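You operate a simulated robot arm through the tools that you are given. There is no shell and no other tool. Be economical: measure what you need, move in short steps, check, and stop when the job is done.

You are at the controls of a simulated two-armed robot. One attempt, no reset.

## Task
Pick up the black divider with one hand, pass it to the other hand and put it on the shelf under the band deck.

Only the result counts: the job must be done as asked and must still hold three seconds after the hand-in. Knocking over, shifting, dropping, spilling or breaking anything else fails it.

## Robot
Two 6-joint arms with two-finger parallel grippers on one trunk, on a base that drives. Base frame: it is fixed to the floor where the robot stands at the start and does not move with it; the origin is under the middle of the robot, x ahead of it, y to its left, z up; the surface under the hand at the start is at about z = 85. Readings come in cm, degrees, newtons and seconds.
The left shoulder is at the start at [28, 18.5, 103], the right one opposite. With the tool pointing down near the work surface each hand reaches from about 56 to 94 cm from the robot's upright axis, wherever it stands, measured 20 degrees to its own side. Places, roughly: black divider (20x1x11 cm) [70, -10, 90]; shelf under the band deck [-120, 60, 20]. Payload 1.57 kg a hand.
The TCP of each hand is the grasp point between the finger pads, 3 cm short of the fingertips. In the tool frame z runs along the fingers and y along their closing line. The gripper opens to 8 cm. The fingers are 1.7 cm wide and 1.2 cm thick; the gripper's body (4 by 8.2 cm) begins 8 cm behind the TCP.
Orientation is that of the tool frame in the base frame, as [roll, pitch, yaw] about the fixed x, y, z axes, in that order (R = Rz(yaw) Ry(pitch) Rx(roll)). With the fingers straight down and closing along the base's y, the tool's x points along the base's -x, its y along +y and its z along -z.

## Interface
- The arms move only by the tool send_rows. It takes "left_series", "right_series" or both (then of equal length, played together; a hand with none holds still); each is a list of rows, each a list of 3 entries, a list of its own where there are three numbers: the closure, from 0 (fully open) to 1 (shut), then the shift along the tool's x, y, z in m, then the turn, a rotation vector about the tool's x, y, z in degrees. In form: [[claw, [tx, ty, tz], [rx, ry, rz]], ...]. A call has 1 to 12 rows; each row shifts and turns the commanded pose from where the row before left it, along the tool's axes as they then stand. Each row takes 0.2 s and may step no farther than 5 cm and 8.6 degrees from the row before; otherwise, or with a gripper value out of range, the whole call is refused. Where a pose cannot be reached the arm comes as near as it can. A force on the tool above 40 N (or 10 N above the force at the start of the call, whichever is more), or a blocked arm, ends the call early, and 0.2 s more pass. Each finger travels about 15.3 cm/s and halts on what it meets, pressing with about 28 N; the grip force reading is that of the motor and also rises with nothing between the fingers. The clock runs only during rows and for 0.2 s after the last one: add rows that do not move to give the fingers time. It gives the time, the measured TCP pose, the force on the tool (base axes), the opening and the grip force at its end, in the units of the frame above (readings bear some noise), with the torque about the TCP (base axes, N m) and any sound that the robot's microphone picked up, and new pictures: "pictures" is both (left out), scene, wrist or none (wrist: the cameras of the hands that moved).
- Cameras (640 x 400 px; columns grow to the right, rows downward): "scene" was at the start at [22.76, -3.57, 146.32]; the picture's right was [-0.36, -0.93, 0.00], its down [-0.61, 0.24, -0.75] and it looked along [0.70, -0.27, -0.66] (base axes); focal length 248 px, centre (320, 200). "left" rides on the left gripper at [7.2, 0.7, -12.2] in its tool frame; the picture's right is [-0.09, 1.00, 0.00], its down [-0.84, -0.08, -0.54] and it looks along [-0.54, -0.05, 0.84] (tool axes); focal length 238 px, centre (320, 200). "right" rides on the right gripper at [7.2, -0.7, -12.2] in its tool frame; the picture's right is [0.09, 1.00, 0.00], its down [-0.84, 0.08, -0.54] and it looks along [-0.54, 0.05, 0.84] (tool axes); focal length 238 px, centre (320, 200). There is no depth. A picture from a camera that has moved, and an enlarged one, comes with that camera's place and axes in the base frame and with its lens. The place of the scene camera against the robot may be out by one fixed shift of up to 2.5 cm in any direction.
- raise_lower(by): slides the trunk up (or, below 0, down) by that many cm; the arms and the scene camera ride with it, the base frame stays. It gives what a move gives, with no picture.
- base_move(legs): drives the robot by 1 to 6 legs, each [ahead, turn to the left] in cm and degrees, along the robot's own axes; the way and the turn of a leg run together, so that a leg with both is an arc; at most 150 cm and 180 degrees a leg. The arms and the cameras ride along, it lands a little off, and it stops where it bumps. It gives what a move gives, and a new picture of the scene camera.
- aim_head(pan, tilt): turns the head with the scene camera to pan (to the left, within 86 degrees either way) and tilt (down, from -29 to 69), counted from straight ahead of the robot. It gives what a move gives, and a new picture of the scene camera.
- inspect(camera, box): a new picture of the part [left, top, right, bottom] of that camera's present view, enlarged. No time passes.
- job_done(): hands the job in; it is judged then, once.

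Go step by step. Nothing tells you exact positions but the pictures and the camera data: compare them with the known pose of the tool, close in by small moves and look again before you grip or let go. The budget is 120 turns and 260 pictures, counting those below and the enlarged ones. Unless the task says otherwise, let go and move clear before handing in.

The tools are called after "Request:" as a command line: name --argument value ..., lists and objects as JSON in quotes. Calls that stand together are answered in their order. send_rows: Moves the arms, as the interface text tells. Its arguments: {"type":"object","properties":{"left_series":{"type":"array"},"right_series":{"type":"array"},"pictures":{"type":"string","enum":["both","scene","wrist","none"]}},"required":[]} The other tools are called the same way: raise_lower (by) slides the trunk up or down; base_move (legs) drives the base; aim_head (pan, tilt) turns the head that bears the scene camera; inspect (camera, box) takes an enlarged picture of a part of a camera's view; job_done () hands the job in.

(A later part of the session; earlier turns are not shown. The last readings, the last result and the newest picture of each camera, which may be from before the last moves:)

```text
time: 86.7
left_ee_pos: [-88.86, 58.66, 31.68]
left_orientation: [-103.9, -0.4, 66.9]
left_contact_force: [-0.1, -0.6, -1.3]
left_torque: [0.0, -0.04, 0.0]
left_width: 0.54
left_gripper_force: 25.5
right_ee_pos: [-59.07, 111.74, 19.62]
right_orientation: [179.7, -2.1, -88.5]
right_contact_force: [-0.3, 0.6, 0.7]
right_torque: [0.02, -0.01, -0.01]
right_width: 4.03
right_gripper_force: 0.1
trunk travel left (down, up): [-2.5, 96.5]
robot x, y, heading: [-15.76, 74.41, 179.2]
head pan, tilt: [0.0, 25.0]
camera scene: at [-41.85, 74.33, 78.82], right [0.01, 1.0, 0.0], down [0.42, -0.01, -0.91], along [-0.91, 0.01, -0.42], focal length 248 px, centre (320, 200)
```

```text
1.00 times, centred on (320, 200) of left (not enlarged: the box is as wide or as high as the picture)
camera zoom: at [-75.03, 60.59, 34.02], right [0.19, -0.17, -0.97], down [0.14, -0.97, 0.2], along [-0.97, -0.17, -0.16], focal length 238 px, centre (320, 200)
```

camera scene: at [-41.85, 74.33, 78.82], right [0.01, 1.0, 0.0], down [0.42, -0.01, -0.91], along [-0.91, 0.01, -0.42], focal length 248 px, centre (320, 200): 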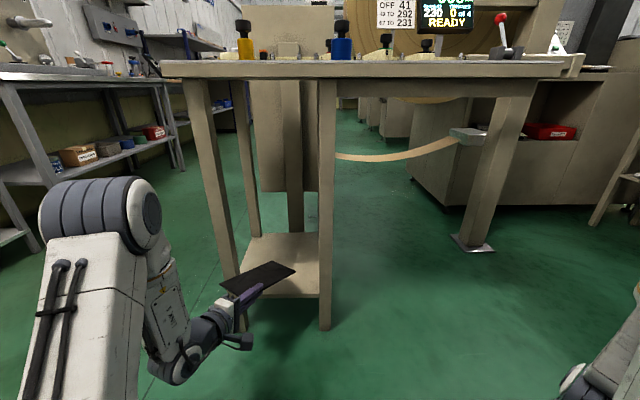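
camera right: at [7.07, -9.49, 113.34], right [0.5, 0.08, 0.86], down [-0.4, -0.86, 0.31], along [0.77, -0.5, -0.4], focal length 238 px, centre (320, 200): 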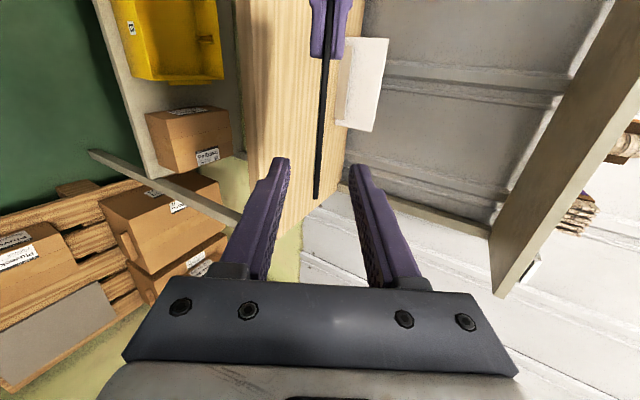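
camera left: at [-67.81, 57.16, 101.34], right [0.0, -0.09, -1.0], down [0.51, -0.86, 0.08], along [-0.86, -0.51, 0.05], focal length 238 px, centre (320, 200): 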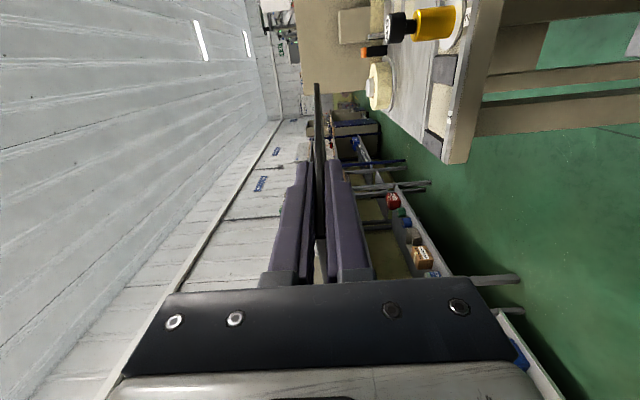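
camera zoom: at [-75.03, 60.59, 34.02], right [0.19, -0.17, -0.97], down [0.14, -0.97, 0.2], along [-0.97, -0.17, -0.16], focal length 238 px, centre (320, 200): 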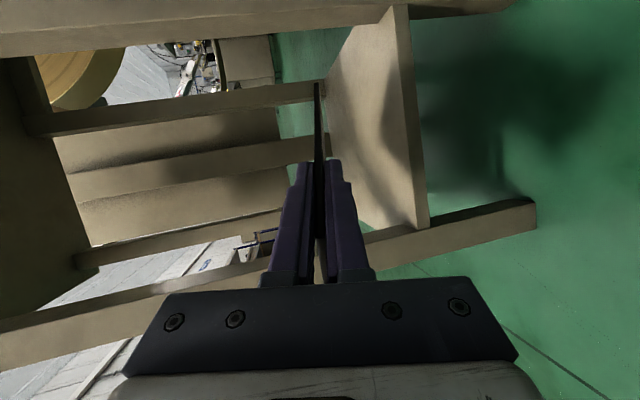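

All margins look good (about 4 cm to the left leg). I drive 24 cm ahead to bring the board over the shelf.

Request:
base_move --legs '[[24, 0]]'

Request:
inspect --camera "scene" --box '[120, 180, 400, 400]'

Request:
inspect --camera "left" --box '[0, 0, 640, 400]'

```text
time: 88.4
left_ee_pos: [-112.66, 59.09, 31.66]
left_orientation: [-103.9, -0.3, 66.8]
left_contact_force: [0.8, 0.4, -0.6]
left_torque: [0.0, -0.07, -0.01]
left_width: 0.57
left_gripper_force: 25.4
right_ee_pos: [-82.81, 112.23, 19.71]
right_orientation: [179.7, -2.0, -88.6]
right_contact_force: [-0.2, 0.0, 0.4]
right_torque: [0.01, -0.01, 0.01]
right_width: 4.01
right_gripper_force: 0.0
trunk travel left (down, up): [-2.5, 96.5]
robot x, y, heading: [-39.13, 74.93, 179.1]
head pan, tilt: [0.0, 25.0]
camera scene: at [-65.57, 74.72, 78.82], right [0.02, 1.0, 0.0], down [0.42, -0.01, -0.91], along [-0.91, 0.01, -0.42], focal length 248 px, centre (320, 200)
```

scene: 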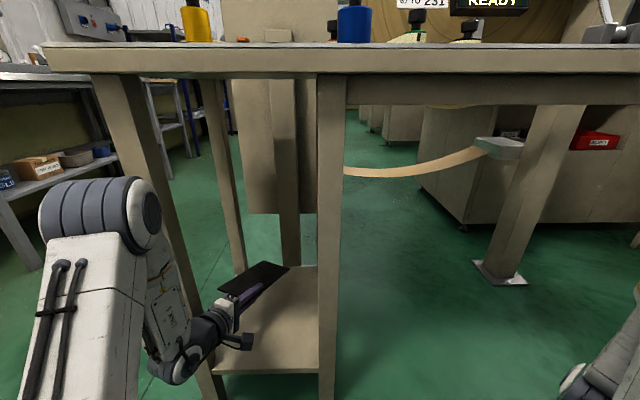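

```text
1.82 times, centred on (260, 290) of scene
camera zoom: at [-65.57, 74.72, 78.82], right [0.02, 1.0, 0.0], down [0.42, -0.01, -0.91], along [-0.91, 0.01, -0.42], focal length 451 px, centre (429, 36)
```

zoom: 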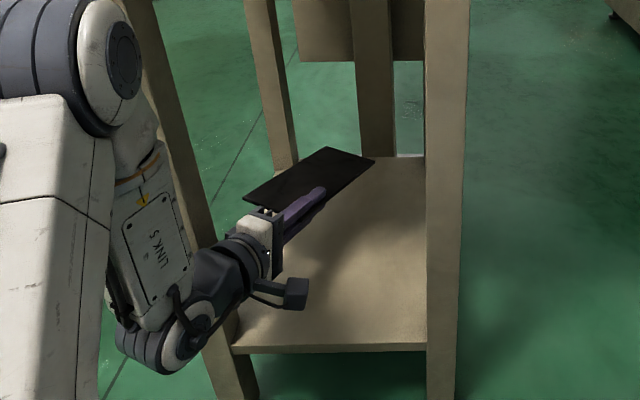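

```text
1.00 times, centred on (320, 200) of left (not enlarged: the box is as wide or as high as the picture)
camera zoom: at [-98.77, 61.01, 34.02], right [0.19, -0.17, -0.97], down [0.14, -0.97, 0.2], along [-0.97, -0.17, -0.16], focal length 238 px, centre (320, 200)
```

zoom: 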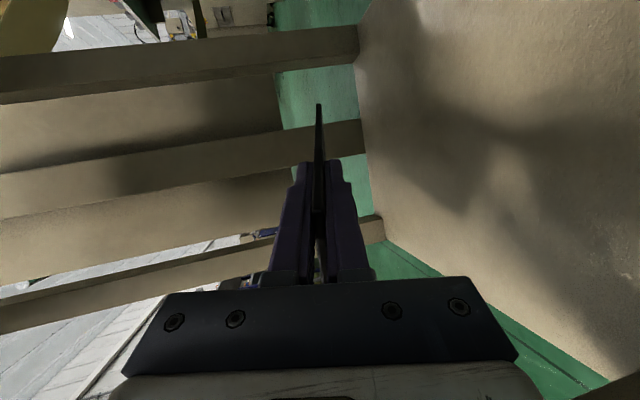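

The board is fully over the shelf. I shift 1.5 cm toward the shelf's middle and lower 7 cm, then feel for contact.

Request:
send_rows --left_series '[[1, [0.015, 0, 0], [0, 0, 0]], [1, [0, 0.017, 0.0042], [0, 0, 0]], [1, [0, 0.017, 0.0042], [0, 0, 0]], [1, [0, 0.017, 0.0042], [0, 0, 0]], [1, [0, 0.017, 0.0042], [0, 0, 0]], [1, [0, 0, 0], [0, 0, 0]]]'

```text
time: 89.8
left_ee_pos: [-111.95, 60.53, 24.53]
left_orientation: [-103.8, -0.3, 66.8]
left_contact_force: [-0.4, -0.2, 0.0]
left_torque: [0.03, -0.05, -0.01]
left_width: 0.55
left_gripper_force: 26.0
right_ee_pos: [-82.85, 112.22, 19.77]
right_orientation: [179.7, -2.1, -88.5]
right_contact_force: [-0.4, 0.4, 0.1]
right_torque: [-0.02, 0.03, 0.0]
right_width: 4.01
right_gripper_force: 0.2
trunk travel left (down, up): [-2.5, 96.5]
robot x, y, heading: [-39.1, 75.01, 179.1]
head pan, tilt: [0.0, 25.0]
camera scene: at [-65.57, 74.72, 78.82], right [0.02, 1.0, 0.0], down [0.42, -0.01, -0.91], along [-0.91, 0.01, -0.42], focal length 248 px, centre (320, 200)
camera left: at [-98.13, 62.41, 27.01], right [0.19, -0.17, -0.97], down [0.14, -0.97, 0.2], along [-0.97, -0.17, -0.16], focal length 238 px, centre (320, 200)
```

scene: 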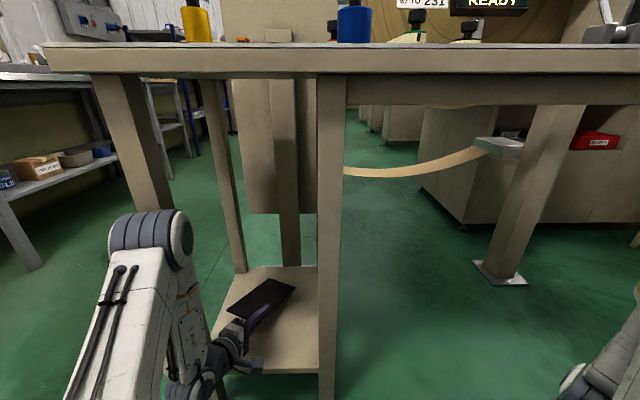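
left: 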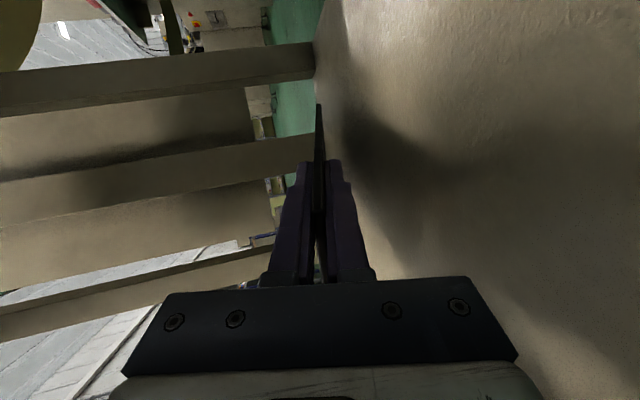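

No contact yet. I lower in small steps until the far edge touches.

Request:
send_rows --left_series '[[1, [0, 0.0058, 0.0014], [0, 0, 0]], [1, [0, 0.0058, 0.0014], [0, 0, 0]], [1, [0, 0, 0], [0, 0, 0]]]' --pictures "wrist"

Request:
send_rows --left_series '[[1, [0, 0.0039, 0.001], [0, 0, 0]], [1, [0, 0.0039, 0.001], [0, 0, 0]], [1, [0, 0, 0], [0, 0, 0]]]' --pictures "wrist"

```text
time: 90.6
left_ee_pos: [-111.88, 60.54, 23.47]
left_orientation: [-103.9, -0.3, 66.8]
left_contact_force: [0.5, 0.2, -0.9]
left_torque: [0.02, -0.04, -0.01]
left_width: 0.53
left_gripper_force: 25.7
right_ee_pos: [-82.76, 112.26, 19.67]
right_orientation: [179.6, -2.1, -88.5]
right_contact_force: [0.0, -0.9, -0.3]
right_torque: [-0.02, -0.05, 0.02]
right_width: 4.01
right_gripper_force: 0.1
trunk travel left (down, up): [-2.5, 96.5]
robot x, y, heading: [-39.62, 74.87, 179.4]
head pan, tilt: [0.0, 25.0]
camera left: at [-98.14, 62.39, 25.84], right [0.19, -0.17, -0.97], down [0.14, -0.97, 0.2], along [-0.97, -0.17, -0.16], focal length 238 px, centre (320, 200)
```

left: 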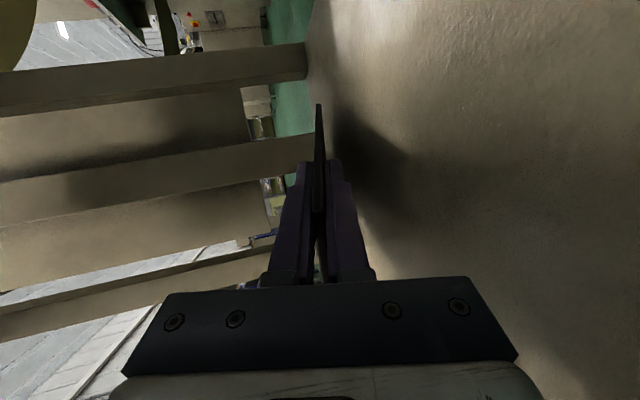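

```text
time: 91.4
left_ee_pos: [-112.03, 60.54, 22.82]
left_orientation: [-103.7, -0.2, 66.8]
left_contact_force: [0.8, 0.6, 0.2]
left_torque: [0.0, 0.01, 0.0]
left_width: 0.56
left_gripper_force: 25.2
right_ee_pos: [-82.77, 112.12, 19.84]
right_orientation: [179.7, -2.1, -88.5]
right_contact_force: [-0.6, -0.3, -0.9]
right_torque: [0.0, 0.05, 0.0]
right_width: 4.0
right_gripper_force: 0.0
trunk travel left (down, up): [-2.5, 96.5]
robot x, y, heading: [-39.12, 75.02, 178.9]
head pan, tilt: [0.0, 25.0]
camera left: at [-98.16, 62.4, 25.14], right [0.18, -0.18, -0.97], down [0.14, -0.97, 0.2], along [-0.97, -0.17, -0.15], focal length 238 px, centre (320, 200)
```

left: 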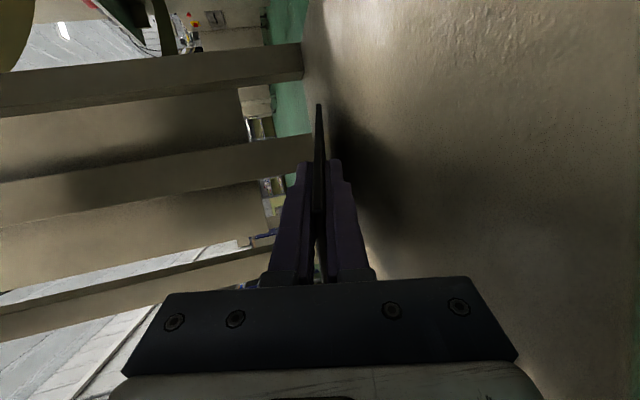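

Still free, but the shadow is closing on the board's tip. Continuing down slowly.

Request:
send_rows --left_series '[[1, [0, 0.0039, 0.001], [0, 0, 0]], [1, [0, 0.0039, 0.001], [0, 0, 0]], [1, [0, 0.0039, 0.001], [0, 0, 0]], [1, [0, 0, 0], [0, 0, 0]]]' --pictures "wrist"

```text
time: 92.4
left_ee_pos: [-112.25, 60.39, 22.99]
left_orientation: [-102.6, 0.6, 66.9]
left_contact_force: [0.0, 0.3, -0.4]
left_torque: [0.01, -0.05, 0.0]
left_width: 0.57
left_gripper_force: 25.8
right_ee_pos: [-82.71, 112.24, 20.0]
right_orientation: [179.3, -2.2, -88.4]
right_contact_force: [-0.7, 0.1, -0.2]
right_torque: [0.03, -0.01, 0.04]
right_width: 4.0
right_gripper_force: 0.1
trunk travel left (down, up): [-2.5, 96.5]
robot x, y, heading: [-38.75, 74.8, 179.3]
head pan, tilt: [0.0, 25.0]
camera left: at [-98.49, 62.3, 24.9], right [0.16, -0.18, -0.97], down [0.14, -0.97, 0.2], along [-0.98, -0.17, -0.13], focal length 238 px, centre (320, 200)
```

left: 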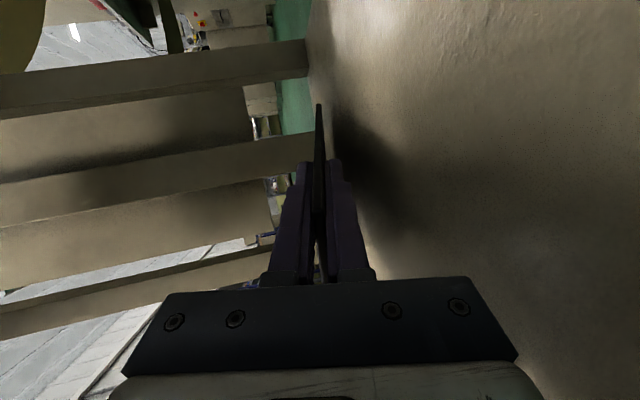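

Odd: the hand no longer sinks and the whole robot tilts slightly, so some link behind the wrist is touching something. I look before doing anything else.

Request:
inspect --camera "scene" --box '[90, 200, 390, 400]'

Request:
aim_head --pan 15 --tilt 55

```text
2.00 times, centred on (240, 300) of scene
camera zoom: at [-65.13, 74.8, 79.02], right [0.01, 1.0, 0.0], down [0.42, -0.01, -0.91], along [-0.91, 0.01, -0.42], focal length 496 px, centre (480, 0)
```

zoom: 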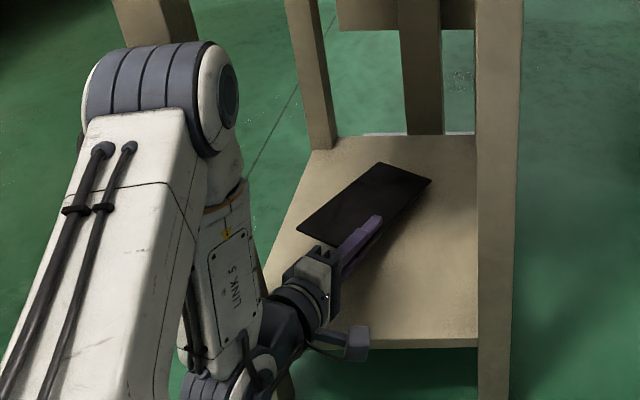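

```text
time: 93.4
left_ee_pos: [-112.32, 60.37, 22.89]
left_orientation: [-102.5, 0.6, 67.0]
left_contact_force: [0.3, -1.0, -0.4]
left_torque: [0.02, -0.06, -0.04]
left_width: 0.54
left_gripper_force: 25.5
right_ee_pos: [-82.58, 112.14, 19.9]
right_orientation: [179.3, -2.2, -88.4]
right_contact_force: [-0.3, -0.2, -0.2]
right_torque: [0.0, 0.01, 0.02]
right_width: 3.96
right_gripper_force: 0.0
trunk travel left (down, up): [-2.5, 96.5]
robot x, y, heading: [-38.73, 74.54, 179.3]
head pan, tilt: [15.0, 55.0]
camera scene: at [-62.93, 72.9, 74.56], right [-0.24, 0.97, 0.0], down [0.79, 0.2, -0.58], along [-0.56, -0.14, -0.82], focal length 248 px, centre (320, 200)
```

scene: 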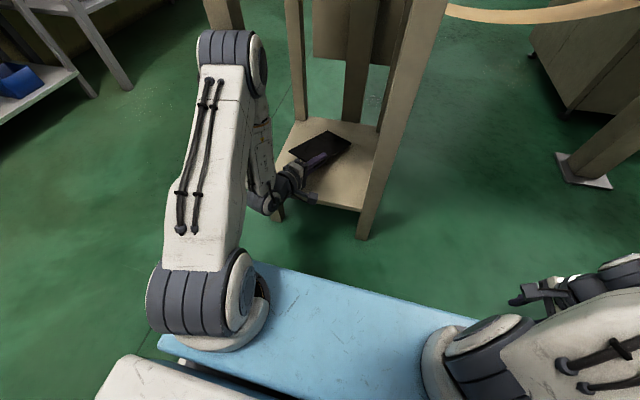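

The left elbow has come up against the deck's left front leg as the hand sank. I raise the hand at once, then back the base off 18 cm so I can reach in with a straighter arm and the elbow far from the leg.

Request:
send_rows --left_series '[[1, [0, -0.0146, -0.0036], [0, 0, 0]], [1, [0, -0.0146, -0.0036], [0, 0, 0]], [1, [0, -0.0146, -0.0036], [0, 0, 0]], [1, [0, -0.0146, -0.0036], [0, 0, 0]], [1, [0, 0, 0], [0, 0, 0]]]' --pictures "none"

Request:
base_move --legs '[[-18, 0]]'

Request:
aim_head --pan 0 --tilt 25

```text
time: 94.6
left_ee_pos: [-111.88, 60.54, 27.39]
left_orientation: [-104.1, -0.3, 66.8]
left_contact_force: [1.0, -0.6, 0.1]
left_torque: [0.03, -0.05, 0.01]
left_width: 0.56
left_gripper_force: 25.4
right_ee_pos: [-82.7, 112.22, 19.72]
right_orientation: [179.7, -2.2, -88.5]
right_contact_force: [-0.4, -0.8, 0.1]
right_torque: [0.0, 0.03, -0.01]
right_width: 4.01
right_gripper_force: 0.0
trunk travel left (down, up): [-2.5, 96.5]
robot x, y, heading: [-39.4, 75.14, 179.2]
head pan, tilt: [15.0, 55.0]
```

```text
time: 96.1
left_ee_pos: [-93.83, 60.57, 27.47]
left_orientation: [-103.9, -0.3, 66.7]
left_contact_force: [0.1, 0.5, -0.6]
left_torque: [-0.01, -0.06, 0.05]
left_width: 0.55
left_gripper_force: 25.6
right_ee_pos: [-64.55, 112.06, 19.65]
right_orientation: [179.7, -2.2, -88.7]
right_contact_force: [-0.5, 0.4, -0.7]
right_torque: [-0.01, -0.02, 0.02]
right_width: 4.01
right_gripper_force: 0.0
trunk travel left (down, up): [-2.5, 96.5]
robot x, y, heading: [-21.39, 74.19, 179.2]
head pan, tilt: [15.0, 55.0]
camera scene: at [-45.24, 72.52, 74.42], right [-0.24, 0.97, 0.0], down [0.79, 0.2, -0.57], along [-0.56, -0.14, -0.82], focal length 248 px, centre (320, 200)
```

scene: 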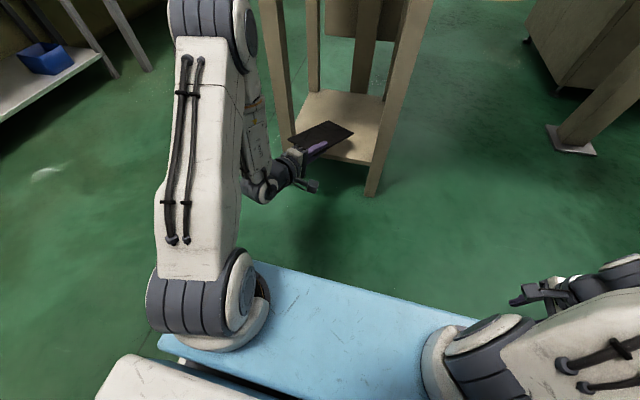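

```text
time: 97.0
left_ee_pos: [-93.81, 60.43, 27.51]
left_orientation: [-103.9, -0.3, 66.7]
left_contact_force: [0.7, 0.4, 0.0]
left_torque: [-0.04, -0.02, -0.03]
left_width: 0.59
left_gripper_force: 25.4
right_ee_pos: [-64.49, 112.13, 19.67]
right_orientation: [179.7, -2.1, -88.7]
right_contact_force: [-0.4, -0.3, 0.4]
right_torque: [-0.03, 0.03, -0.02]
right_width: 3.98
right_gripper_force: 0.1
trunk travel left (down, up): [-2.5, 96.5]
robot x, y, heading: [-21.19, 74.65, 178.9]
head pan, tilt: [0.0, 25.0]
camera scene: at [-47.46, 74.42, 78.81], right [0.02, 1.0, 0.0], down [0.42, -0.01, -0.91], along [-0.91, 0.01, -0.42], focal length 248 px, centre (320, 200)
```

scene: 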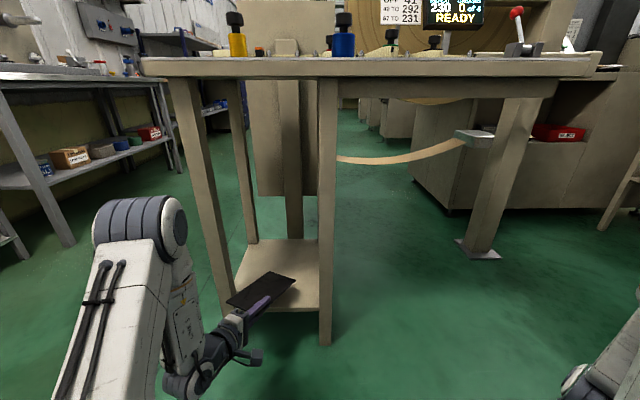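

Clear again. I now extend the left arm straight in (−x) by 18.5 cm at the same height.

Request:
send_rows --left_series '[[1, [-0.0122, -0.0068, 0.0275], [0, 0, 0]], [1, [-0.0122, -0.0068, 0.0275], [0, 0, 0]], [1, [-0.0122, -0.0068, 0.0275], [0, 0, 0]], [1, [-0.0122, -0.0068, 0.0275], [0, 0, 0]], [1, [-0.0122, -0.0068, 0.0275], [0, 0, 0]], [1, [-0.0122, -0.0068, 0.0275], [0, 0, 0]], [1, [0, 0, 0], [0, 0, 0]]]'

```text
time: 98.6
left_ee_pos: [-112.37, 60.37, 27.34]
left_orientation: [-103.9, -0.4, 66.7]
left_contact_force: [-0.3, -0.5, 0.0]
left_torque: [0.04, -0.06, 0.0]
left_width: 0.57
left_gripper_force: 25.2
right_ee_pos: [-64.55, 112.03, 19.71]
right_orientation: [179.7, -2.1, -88.7]
right_contact_force: [0.2, 0.0, -0.2]
right_torque: [0.03, -0.02, 0.0]
right_width: 3.99
right_gripper_force: 0.0
trunk travel left (down, up): [-2.5, 96.5]
robot x, y, heading: [-20.88, 74.71, 179.4]
head pan, tilt: [0.0, 25.0]
camera scene: at [-47.46, 74.42, 78.82], right [0.02, 1.0, 0.0], down [0.42, -0.01, -0.91], along [-0.91, 0.01, -0.42], focal length 248 px, centre (320, 200)
camera left: at [-98.59, 62.29, 29.82], right [0.19, -0.18, -0.97], down [0.13, -0.97, 0.2], along [-0.97, -0.17, -0.16], focal length 238 px, centre (320, 200)
```

scene: 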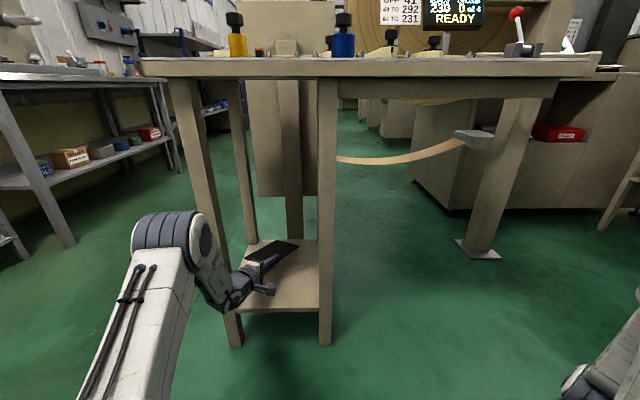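
left: 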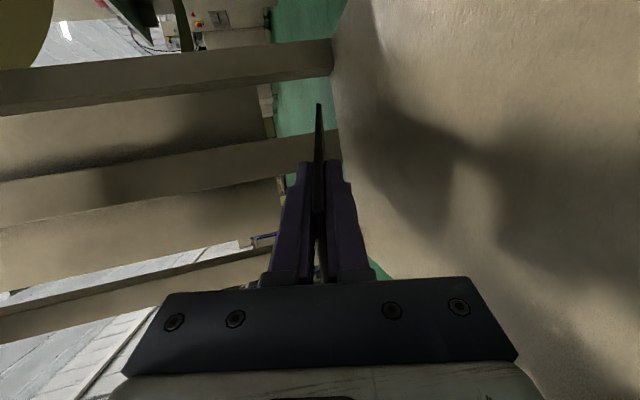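

In position, with the elbow well back now. I lower 4 cm and then feel in small steps.

Request:
send_rows --left_series '[[1, [0.01, 0.0097, 0.0024], [0, 0, 0]], [1, [0, 0.0097, 0.0024], [0, 0, 0]], [1, [0, 0.0097, 0.0024], [0, 0, 0]], [1, [0, 0.0097, 0.0024], [0, 0, 0]], [1, [0, 0, 0], [0, 0, 0]]]' --pictures "none"

Request:
send_rows --left_series '[[1, [0, 0.0039, 0.001], [0, 0, 0]], [1, [0, 0.0039, 0.001], [0, 0, 0]], [1, [0, 0, 0], [0, 0, 0]]]'

```text
time: 99.8
left_ee_pos: [-111.94, 61.35, 23.44]
left_orientation: [-103.9, -0.3, 66.7]
left_contact_force: [0.3, -0.1, -1.1]
left_torque: [0.03, -0.04, 0.03]
left_width: 0.55
left_gripper_force: 25.7
right_ee_pos: [-64.61, 112.0, 19.57]
right_orientation: [179.7, -2.1, -88.8]
right_contact_force: [-0.3, 0.4, -0.6]
right_torque: [-0.01, 0.0, 0.02]
right_width: 4.04
right_gripper_force: 0.0
trunk travel left (down, up): [-2.5, 96.5]
robot x, y, heading: [-21.3, 74.17, 179.2]
head pan, tilt: [0.0, 25.0]
```

```text
time: 100.6
left_ee_pos: [-111.96, 61.47, 22.64]
left_orientation: [-103.9, -0.4, 66.6]
left_contact_force: [0.3, 0.6, -0.9]
left_torque: [0.03, -0.02, 0.02]
left_width: 0.54
left_gripper_force: 25.5
right_ee_pos: [-64.52, 112.06, 19.72]
right_orientation: [179.7, -2.1, -88.6]
right_contact_force: [-0.3, 0.8, -0.9]
right_torque: [0.01, 0.0, 0.01]
right_width: 3.99
right_gripper_force: 0.0
trunk travel left (down, up): [-2.5, 96.5]
robot x, y, heading: [-21.36, 74.31, 179.1]
head pan, tilt: [0.0, 25.0]
camera scene: at [-47.46, 74.42, 78.82], right [0.02, 1.0, 0.0], down [0.42, -0.01, -0.91], along [-0.91, 0.01, -0.42], focal length 248 px, centre (320, 200)
camera left: at [-98.17, 63.28, 24.98], right [0.19, -0.18, -0.97], down [0.13, -0.97, 0.2], along [-0.97, -0.17, -0.16], focal length 238 px, centre (320, 200)
```

scene: 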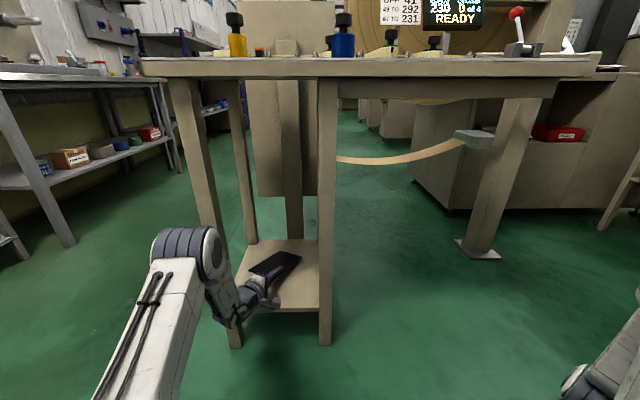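
left: 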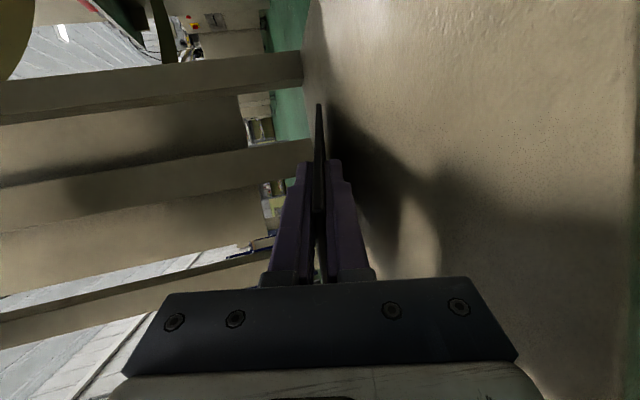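

Free motion with no tilt. I continue lowering in fine steps.

Request:
send_rows --left_series '[[1, [0, 0.0039, 0.001], [0, 0, 0]], [1, [0, 0.0039, 0.001], [0, 0, 0]], [1, [0, 0, 0], [0, 0, 0]]]' --pictures "wrist"

Request:
inspect --camera "scene" --box '[190, 230, 350, 330]'

```text
time: 101.4
left_ee_pos: [-111.9, 61.45, 22.03]
left_orientation: [-103.7, -0.1, 66.6]
left_contact_force: [0.1, 1.4, 4.9]
left_torque: [0.21, 0.99, -0.07]
left_width: 0.54
left_gripper_force: 25.3
right_ee_pos: [-64.54, 112.14, 19.7]
right_orientation: [179.6, -2.0, -88.6]
right_contact_force: [-0.4, -0.2, -0.2]
right_torque: [-0.01, 0.0, 0.05]
right_width: 4.0
right_gripper_force: 0.0
trunk travel left (down, up): [-2.5, 96.5]
robot x, y, heading: [-20.84, 74.35, 179.0]
head pan, tilt: [0.0, 25.0]
camera left: at [-98.2, 63.27, 24.3], right [0.18, -0.17, -0.97], down [0.14, -0.97, 0.2], along [-0.97, -0.17, -0.15], focal length 238 px, centre (320, 200)
```

left: 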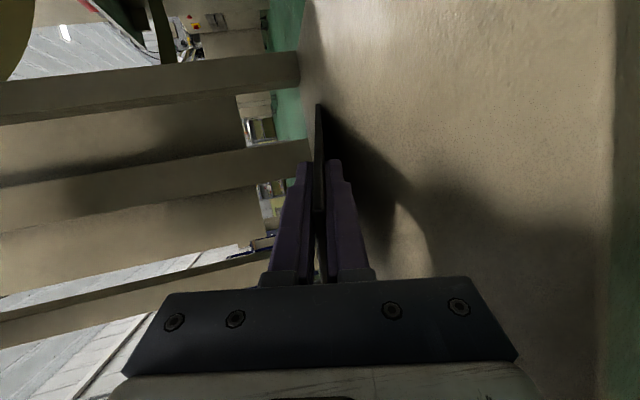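

```text
4.00 times, centred on (270, 280) of scene
camera zoom: at [-47.44, 74.42, 78.83], right [0.02, 1.0, 0.0], down [0.42, -0.01, -0.91], along [-0.91, 0.01, -0.42], focal length 992 px, centre (520, -120)
```

zoom: 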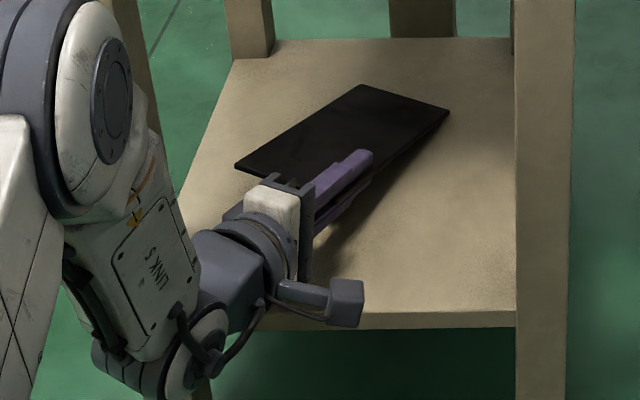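

Contact found: the far edge rests with about 5 N, shelf at z≈17.6. To leave margin against drag on release, I lift slightly, go 3.5 cm deeper and touch down again.

Request:
send_rows --left_series '[[1, [0, -0.0078, -0.0019], [0, 0, 0]], [1, [-0.0101, -0.0035, 0.0142], [0, 0, 0]], [1, [-0.0101, -0.0035, 0.0142], [0, 0, 0]], [1, [0, 0, 0], [0, 0, 0]], [1, [0, 0.004, 0.001], [0, 0, 0]], [1, [0, 0.0028, 0.0006], [0, 0, 0]], [1, [0, 0, 0], [0, 0, 0]]]'

Request:
inspect --camera "scene" --box '[190, 230, 350, 330]'

```text
time: 103.0
left_ee_pos: [-115.43, 60.65, 22.03]
left_orientation: [-103.8, -0.2, 66.7]
left_contact_force: [-0.8, 0.4, 4.3]
left_torque: [0.03, 0.72, 0.02]
left_width: 0.56
left_gripper_force: 25.9
right_ee_pos: [-64.57, 112.21, 19.64]
right_orientation: [179.7, -2.1, -88.6]
right_contact_force: [0.8, 0.3, 0.9]
right_torque: [-0.01, -0.04, -0.01]
right_width: 3.99
right_gripper_force: 0.1
trunk travel left (down, up): [-2.5, 96.5]
robot x, y, heading: [-21.26, 74.71, 179.0]
head pan, tilt: [0.0, 25.0]
camera scene: at [-47.45, 74.42, 78.83], right [0.02, 1.0, 0.0], down [0.42, -0.01, -0.91], along [-0.91, 0.01, -0.42], focal length 248 px, centre (320, 200)
camera left: at [-101.65, 62.54, 24.39], right [0.18, -0.17, -0.97], down [0.14, -0.97, 0.2], along [-0.97, -0.17, -0.15], focal length 238 px, centre (320, 200)
```

scene: 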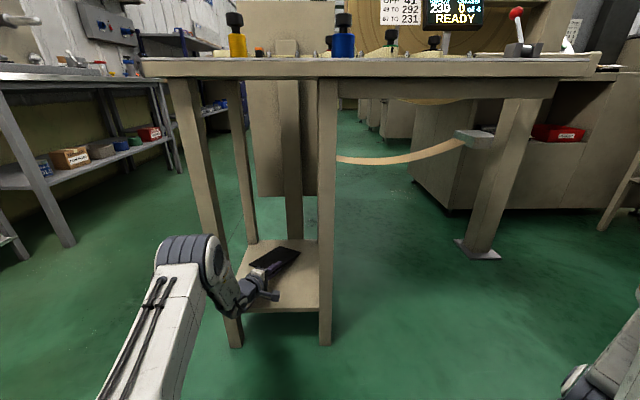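
left: 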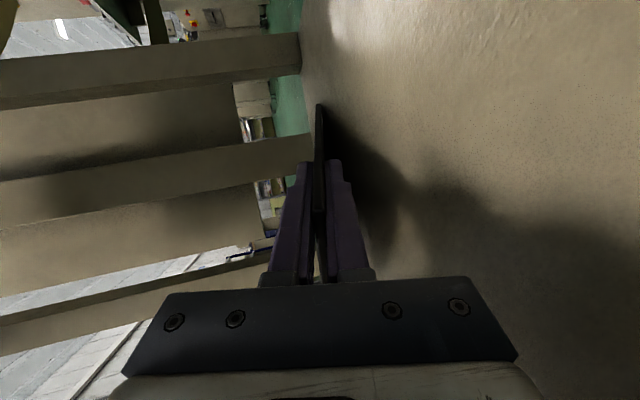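

```text
4.00 times, centred on (270, 280) of scene
camera zoom: at [-47.45, 74.42, 78.83], right [0.02, 1.0, 0.0], down [0.42, -0.01, -0.91], along [-0.91, 0.01, -0.42], focal length 992 px, centre (520, -120)
```

zoom: 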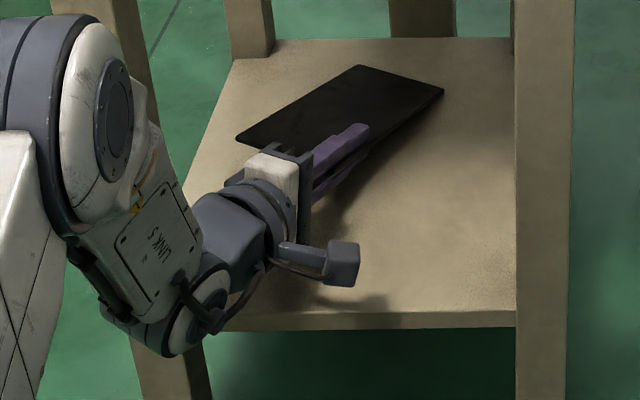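

The far edge rests well inside the shelf. I open the fingers slightly to let the board settle, lower 1 cm, then withdraw slowly.

Request:
send_rows --left_series '[[0.9, [0, 0, 0], [0, 0, 0]], [0.82, [0, 0, 0], [0, 0, 0]], [0.78, [0, 0, 0], [0, 0, 0]], [0.78, [0, 0.0048, 0.0012], [0, 0, 0]], [0.78, [0, 0.0048, 0.0012], [0, 0, 0]], [0.78, [0, 0, 0], [0, 0, 0]]]'

Request:
inspect --camera "scene" --box '[190, 230, 350, 330]'

```text
time: 104.4
left_ee_pos: [-115.39, 60.72, 20.92]
left_orientation: [-103.9, -0.3, 66.7]
left_contact_force: [-0.7, -1.1, -0.2]
left_torque: [-0.02, 0.02, 0.0]
left_width: 1.78
left_gripper_force: 0.6
right_ee_pos: [-64.54, 112.05, 19.63]
right_orientation: [179.7, -2.1, -88.7]
right_contact_force: [0.8, 0.3, 0.2]
right_torque: [-0.04, 0.02, 0.0]
right_width: 4.0
right_gripper_force: 0.0
trunk travel left (down, up): [-2.5, 96.5]
robot x, y, heading: [-21.38, 74.57, 179.3]
head pan, tilt: [0.0, 25.0]
camera scene: at [-47.46, 74.42, 78.82], right [0.02, 1.0, 0.0], down [0.42, -0.01, -0.91], along [-0.91, 0.01, -0.42], focal length 248 px, centre (320, 200)
camera left: at [-101.62, 62.54, 23.31], right [0.19, -0.18, -0.97], down [0.13, -0.97, 0.2], along [-0.97, -0.17, -0.16], focal length 238 px, centre (320, 200)
```

scene: 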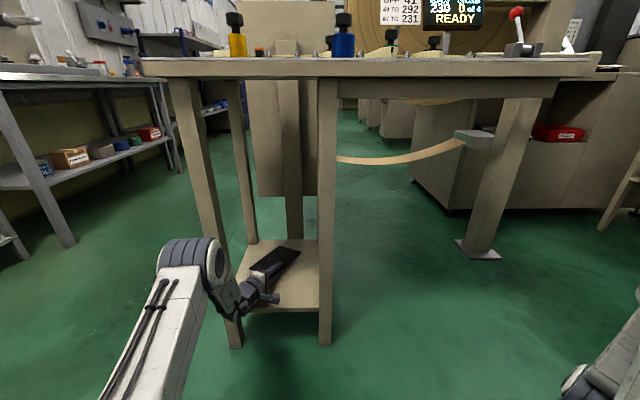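
left: 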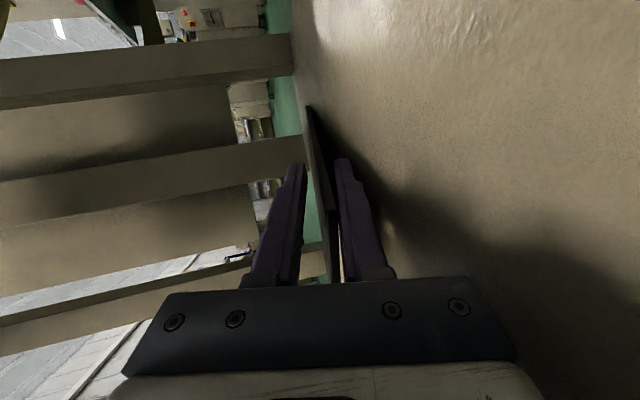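

```text
4.00 times, centred on (270, 280) of scene
camera zoom: at [-47.46, 74.42, 78.82], right [0.02, 1.0, 0.0], down [0.42, -0.01, -0.91], along [-0.91, 0.01, -0.42], focal length 992 px, centre (520, -120)
```

zoom: 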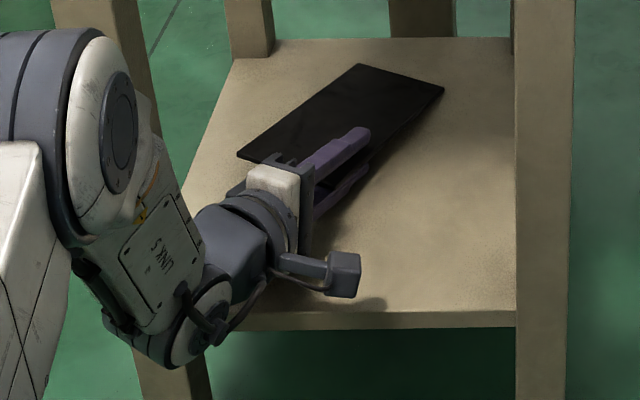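

The board now leans lightly on the lower finger. I withdraw horizontally backward so its near edge is lowered gently.

Request:
send_rows --left_series '[[0.78, [0, 0.0024, -0.0097], [0, 0, 0]], [0.78, [0, 0.0024, -0.0097], [0, 0, 0]], [0.78, [0, 0.0036, -0.0145], [0, 0, 0]], [0.78, [0, 0.0036, -0.0145], [0, 0, 0]], [0.78, [0, 0.0036, -0.0145], [0, 0, 0]], [0.78, [0, 0, 0], [0, 0, 0]]]'

Request:
inspect --camera "scene" --box '[190, 230, 350, 330]'

```text
time: 105.8
left_ee_pos: [-109.44, 58.15, 21.0]
left_orientation: [-103.9, -0.4, 66.6]
left_contact_force: [0.0, -0.3, -0.1]
left_torque: [-0.01, 0.0, 0.02]
left_width: 1.79
left_gripper_force: 0.0
right_ee_pos: [-64.53, 112.09, 19.66]
right_orientation: [179.7, -2.1, -88.6]
right_contact_force: [0.3, 0.3, -0.3]
right_torque: [-0.04, -0.02, -0.01]
right_width: 4.02
right_gripper_force: 0.0
trunk travel left (down, up): [-2.5, 96.5]
robot x, y, heading: [-21.02, 74.65, 179.1]
head pan, tilt: [0.0, 25.0]
camera scene: at [-47.46, 74.42, 78.82], right [0.02, 1.0, 0.0], down [0.42, -0.01, -0.91], along [-0.91, 0.01, -0.42], focal length 248 px, centre (320, 200)
camera left: at [-95.63, 60.01, 23.32], right [0.19, -0.18, -0.97], down [0.13, -0.97, 0.2], along [-0.97, -0.17, -0.16], focal length 238 px, centre (320, 200)
```

scene: 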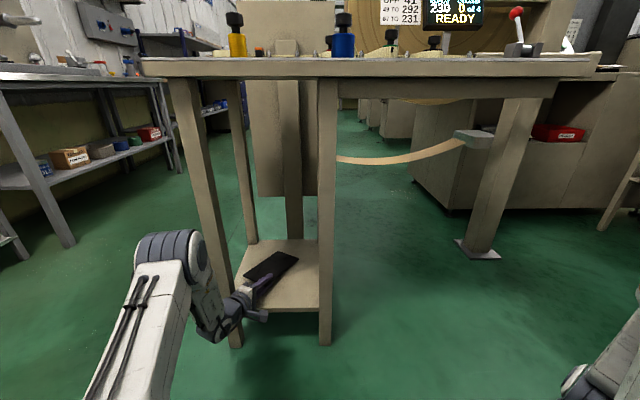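
left: 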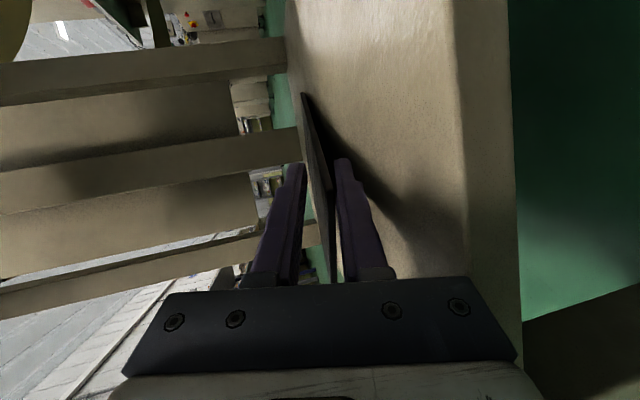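

```text
4.00 times, centred on (270, 280) of scene
camera zoom: at [-47.46, 74.42, 78.82], right [0.02, 1.0, 0.0], down [0.42, -0.01, -0.91], along [-0.91, 0.01, -0.42], focal length 992 px, centre (520, -120)
```

zoom: 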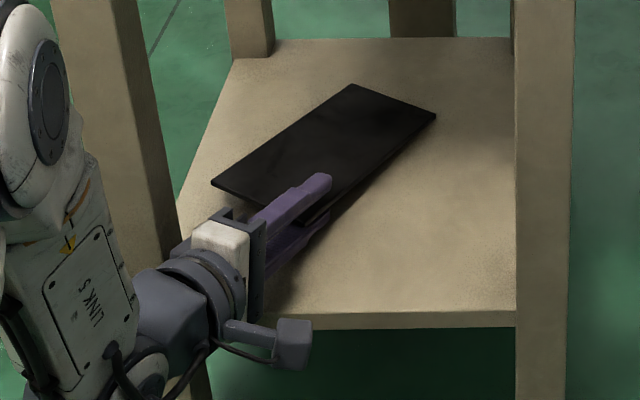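

The board came along about 3.5 cm with the finger. I'll re-grip it by its edge (after raising to match its slope), move it deeper and rightward, then release again with only a short finger overlap.

Request:
send_rows --left_series '[[0.78, [0, -0.0048, -0.0012], [0, 0, 0]], [0.78, [0, -0.0058, -0.0014], [0, 0, 0]], [0.9, [0, 0, 0], [0, 0, 0]], [1, [0, 0, 0], [0, 0, 0]], [1, [0, 0, 0], [0, 0, 0]], [1, [0, 0, 0], [0, 0, 0]]]'

Request:
inspect --camera "scene" --box '[190, 230, 350, 330]'

```text
time: 107.2
left_ee_pos: [-109.57, 58.18, 22.16]
left_orientation: [-103.8, -0.2, 66.7]
left_contact_force: [-1.6, 0.6, 4.1]
left_torque: [0.16, 1.11, -0.13]
left_width: 0.67
left_gripper_force: 26.3
right_ee_pos: [-64.6, 111.92, 19.65]
right_orientation: [179.7, -2.0, -88.7]
right_contact_force: [-0.6, 0.6, -0.1]
right_torque: [-0.02, 0.01, 0.01]
right_width: 3.99
right_gripper_force: 0.0
trunk travel left (down, up): [-2.5, 96.5]
robot x, y, heading: [-21.24, 74.34, 179.0]
head pan, tilt: [0.0, 25.0]
camera scene: at [-47.45, 74.43, 78.83], right [0.02, 1.0, 0.0], down [0.42, -0.01, -0.91], along [-0.91, 0.01, -0.42], focal length 248 px, centre (320, 200)
camera left: at [-95.71, 60.02, 24.49], right [0.18, -0.18, -0.97], down [0.13, -0.97, 0.2], along [-0.97, -0.17, -0.15], focal length 238 px, centre (320, 200)
```

scene: 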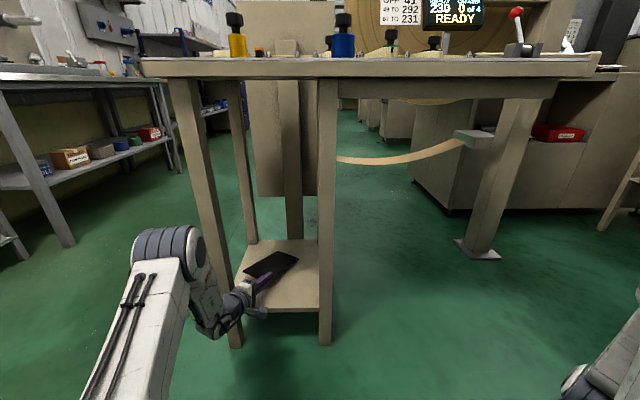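
left: 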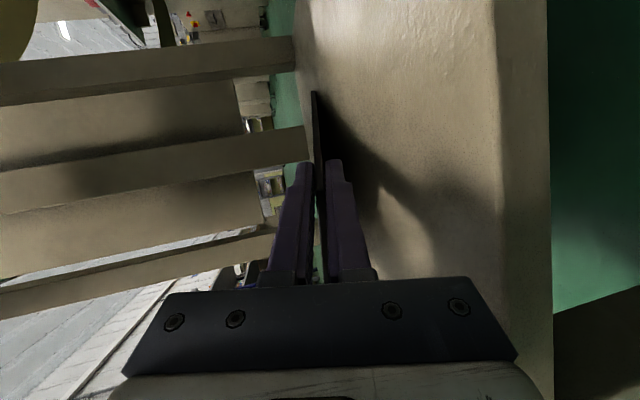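

```text
4.00 times, centred on (270, 280) of scene
camera zoom: at [-47.45, 74.43, 78.83], right [0.02, 1.0, 0.0], down [0.42, -0.01, -0.91], along [-0.91, 0.01, -0.42], focal length 992 px, centre (520, -120)
```

zoom: 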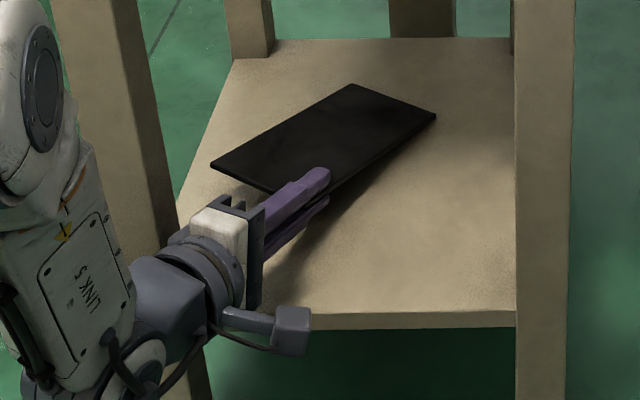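

Re-gripped near the board's edge. I lift 1 cm, carry it 4 cm deeper and 1.5 cm right, then touch down again.

Request:
send_rows --left_series '[[1, [0, -0.0097, -0.0024], [0, 0, 0]], [1, [-0.001, -0.0051, 0.0207], [0, 0, 0]], [1, [-0.001, -0.0051, 0.0207], [0, 0, 0]], [1, [0, 0, 0], [0, 0, 0]], [1, [0, 0.005, 0.0012], [0, 0, 0]], [1, [0, 0, 0], [0, 0, 0]]]'

Request:
inspect --camera "scene" --box '[190, 230, 350, 330]'

```text
time: 108.6
left_ee_pos: [-113.46, 59.67, 22.68]
left_orientation: [-103.7, -0.1, 66.8]
left_contact_force: [-1.4, -0.7, 4.5]
left_torque: [-0.01, 0.87, 0.1]
left_width: 0.58
left_gripper_force: 25.3
right_ee_pos: [-64.67, 112.01, 19.76]
right_orientation: [179.6, -2.1, -88.7]
right_contact_force: [0.1, -0.4, 0.5]
right_torque: [0.01, 0.02, -0.02]
right_width: 3.99
right_gripper_force: 0.1
trunk travel left (down, up): [-2.5, 96.5]
robot x, y, heading: [-21.28, 74.4, 179.1]
head pan, tilt: [0.0, 25.0]
camera scene: at [-47.45, 74.42, 78.83], right [0.02, 1.0, 0.0], down [0.42, -0.01, -0.91], along [-0.91, 0.01, -0.42], focal length 248 px, centre (320, 200)
camera left: at [-99.7, 61.47, 24.96], right [0.18, -0.18, -0.97], down [0.14, -0.97, 0.2], along [-0.97, -0.17, -0.15], focal length 238 px, centre (320, 200)
```

scene: 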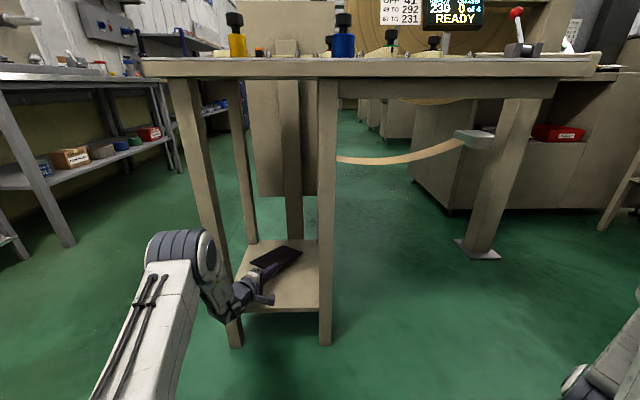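
left: 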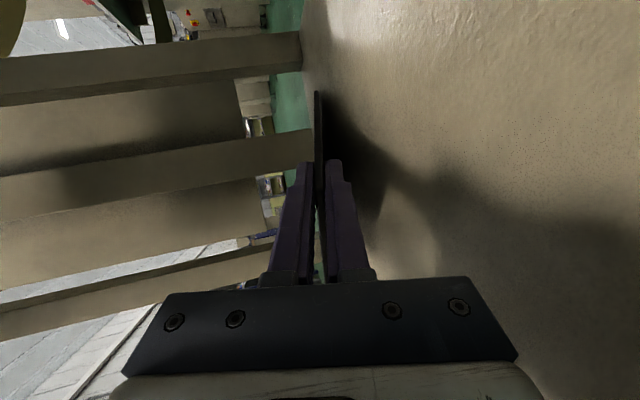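

```text
4.00 times, centred on (270, 280) of scene
camera zoom: at [-47.45, 74.42, 78.83], right [0.02, 1.0, 0.0], down [0.42, -0.01, -0.91], along [-0.91, 0.01, -0.42], focal length 992 px, centre (520, -120)
```

zoom: 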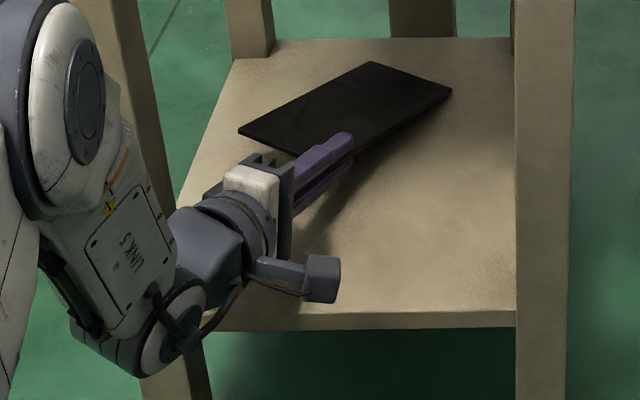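

Well placed with a short overlap. I open, lower 1.5 cm and draw back horizontally.

Request:
send_rows --left_series '[[0.9, [0, 0, 0], [0, 0, 0]], [0.78, [0, 0, 0], [0, 0, 0]], [0.78, [0, 0.0075, 0.0018], [0, 0, 0]], [0.78, [0, 0.0075, 0.0018], [0, 0, 0]], [0.78, [0, 0, 0], [0, 0, 0]], [0.78, [0, 0.006, -0.024], [0, 0, 0]], [0.78, [0, 0.008, -0.032], [0, 0, 0]], [0.78, [0, 0.006, -0.024], [0, 0, 0]], [0.78, [0, 0, 0], [0, 0, 0]]]'

Request:
inspect --camera "scene" --box '[190, 230, 350, 330]'

```text
time: 110.6
left_ee_pos: [-105.85, 56.42, 20.95]
left_orientation: [-104.0, -0.3, 66.7]
left_contact_force: [1.2, -0.2, -0.4]
left_torque: [0.02, 0.0, -0.04]
left_width: 1.78
left_gripper_force: 0.3
right_ee_pos: [-64.53, 112.12, 19.65]
right_orientation: [179.7, -2.1, -88.6]
right_contact_force: [1.0, 0.0, 0.1]
right_torque: [-0.03, 0.0, 0.03]
right_width: 4.0
right_gripper_force: 0.0
trunk travel left (down, up): [-2.5, 96.5]
robot x, y, heading: [-20.96, 74.54, 179.0]
head pan, tilt: [0.0, 25.0]
camera scene: at [-47.46, 74.42, 78.82], right [0.02, 1.0, 0.0], down [0.42, -0.01, -0.91], along [-0.91, 0.01, -0.42], focal length 248 px, centre (320, 200)
camera left: at [-92.03, 58.31, 23.34], right [0.19, -0.18, -0.97], down [0.13, -0.97, 0.2], along [-0.97, -0.17, -0.16], focal length 238 px, centre (320, 200)
```

scene: 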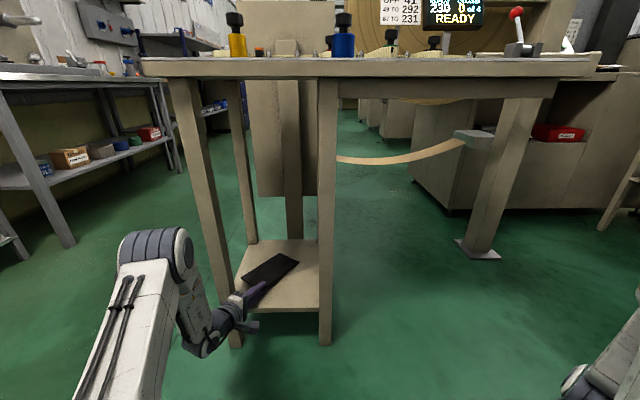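
left: 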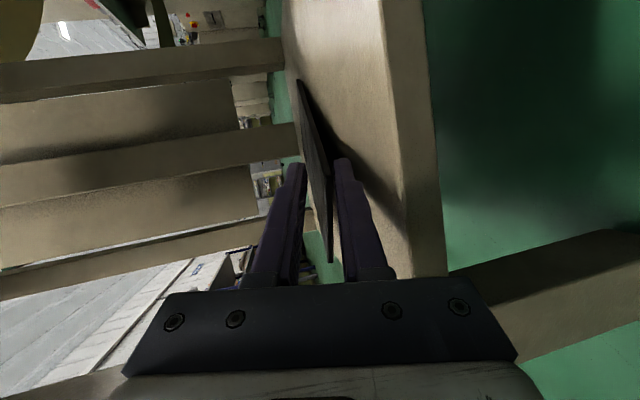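

```text
4.00 times, centred on (270, 280) of scene
camera zoom: at [-47.46, 74.42, 78.82], right [0.02, 1.0, 0.0], down [0.42, -0.01, -0.91], along [-0.91, 0.01, -0.42], focal length 992 px, centre (520, -120)
```

zoom: 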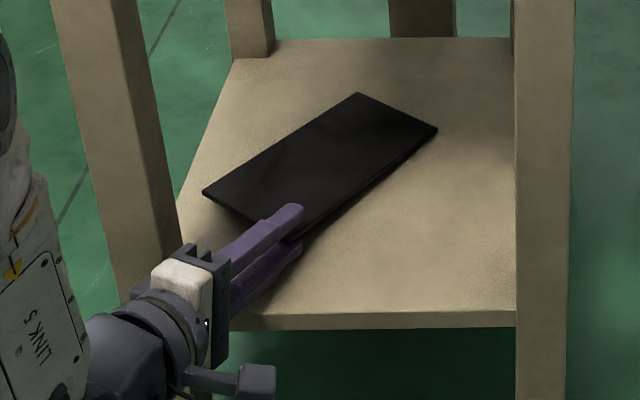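

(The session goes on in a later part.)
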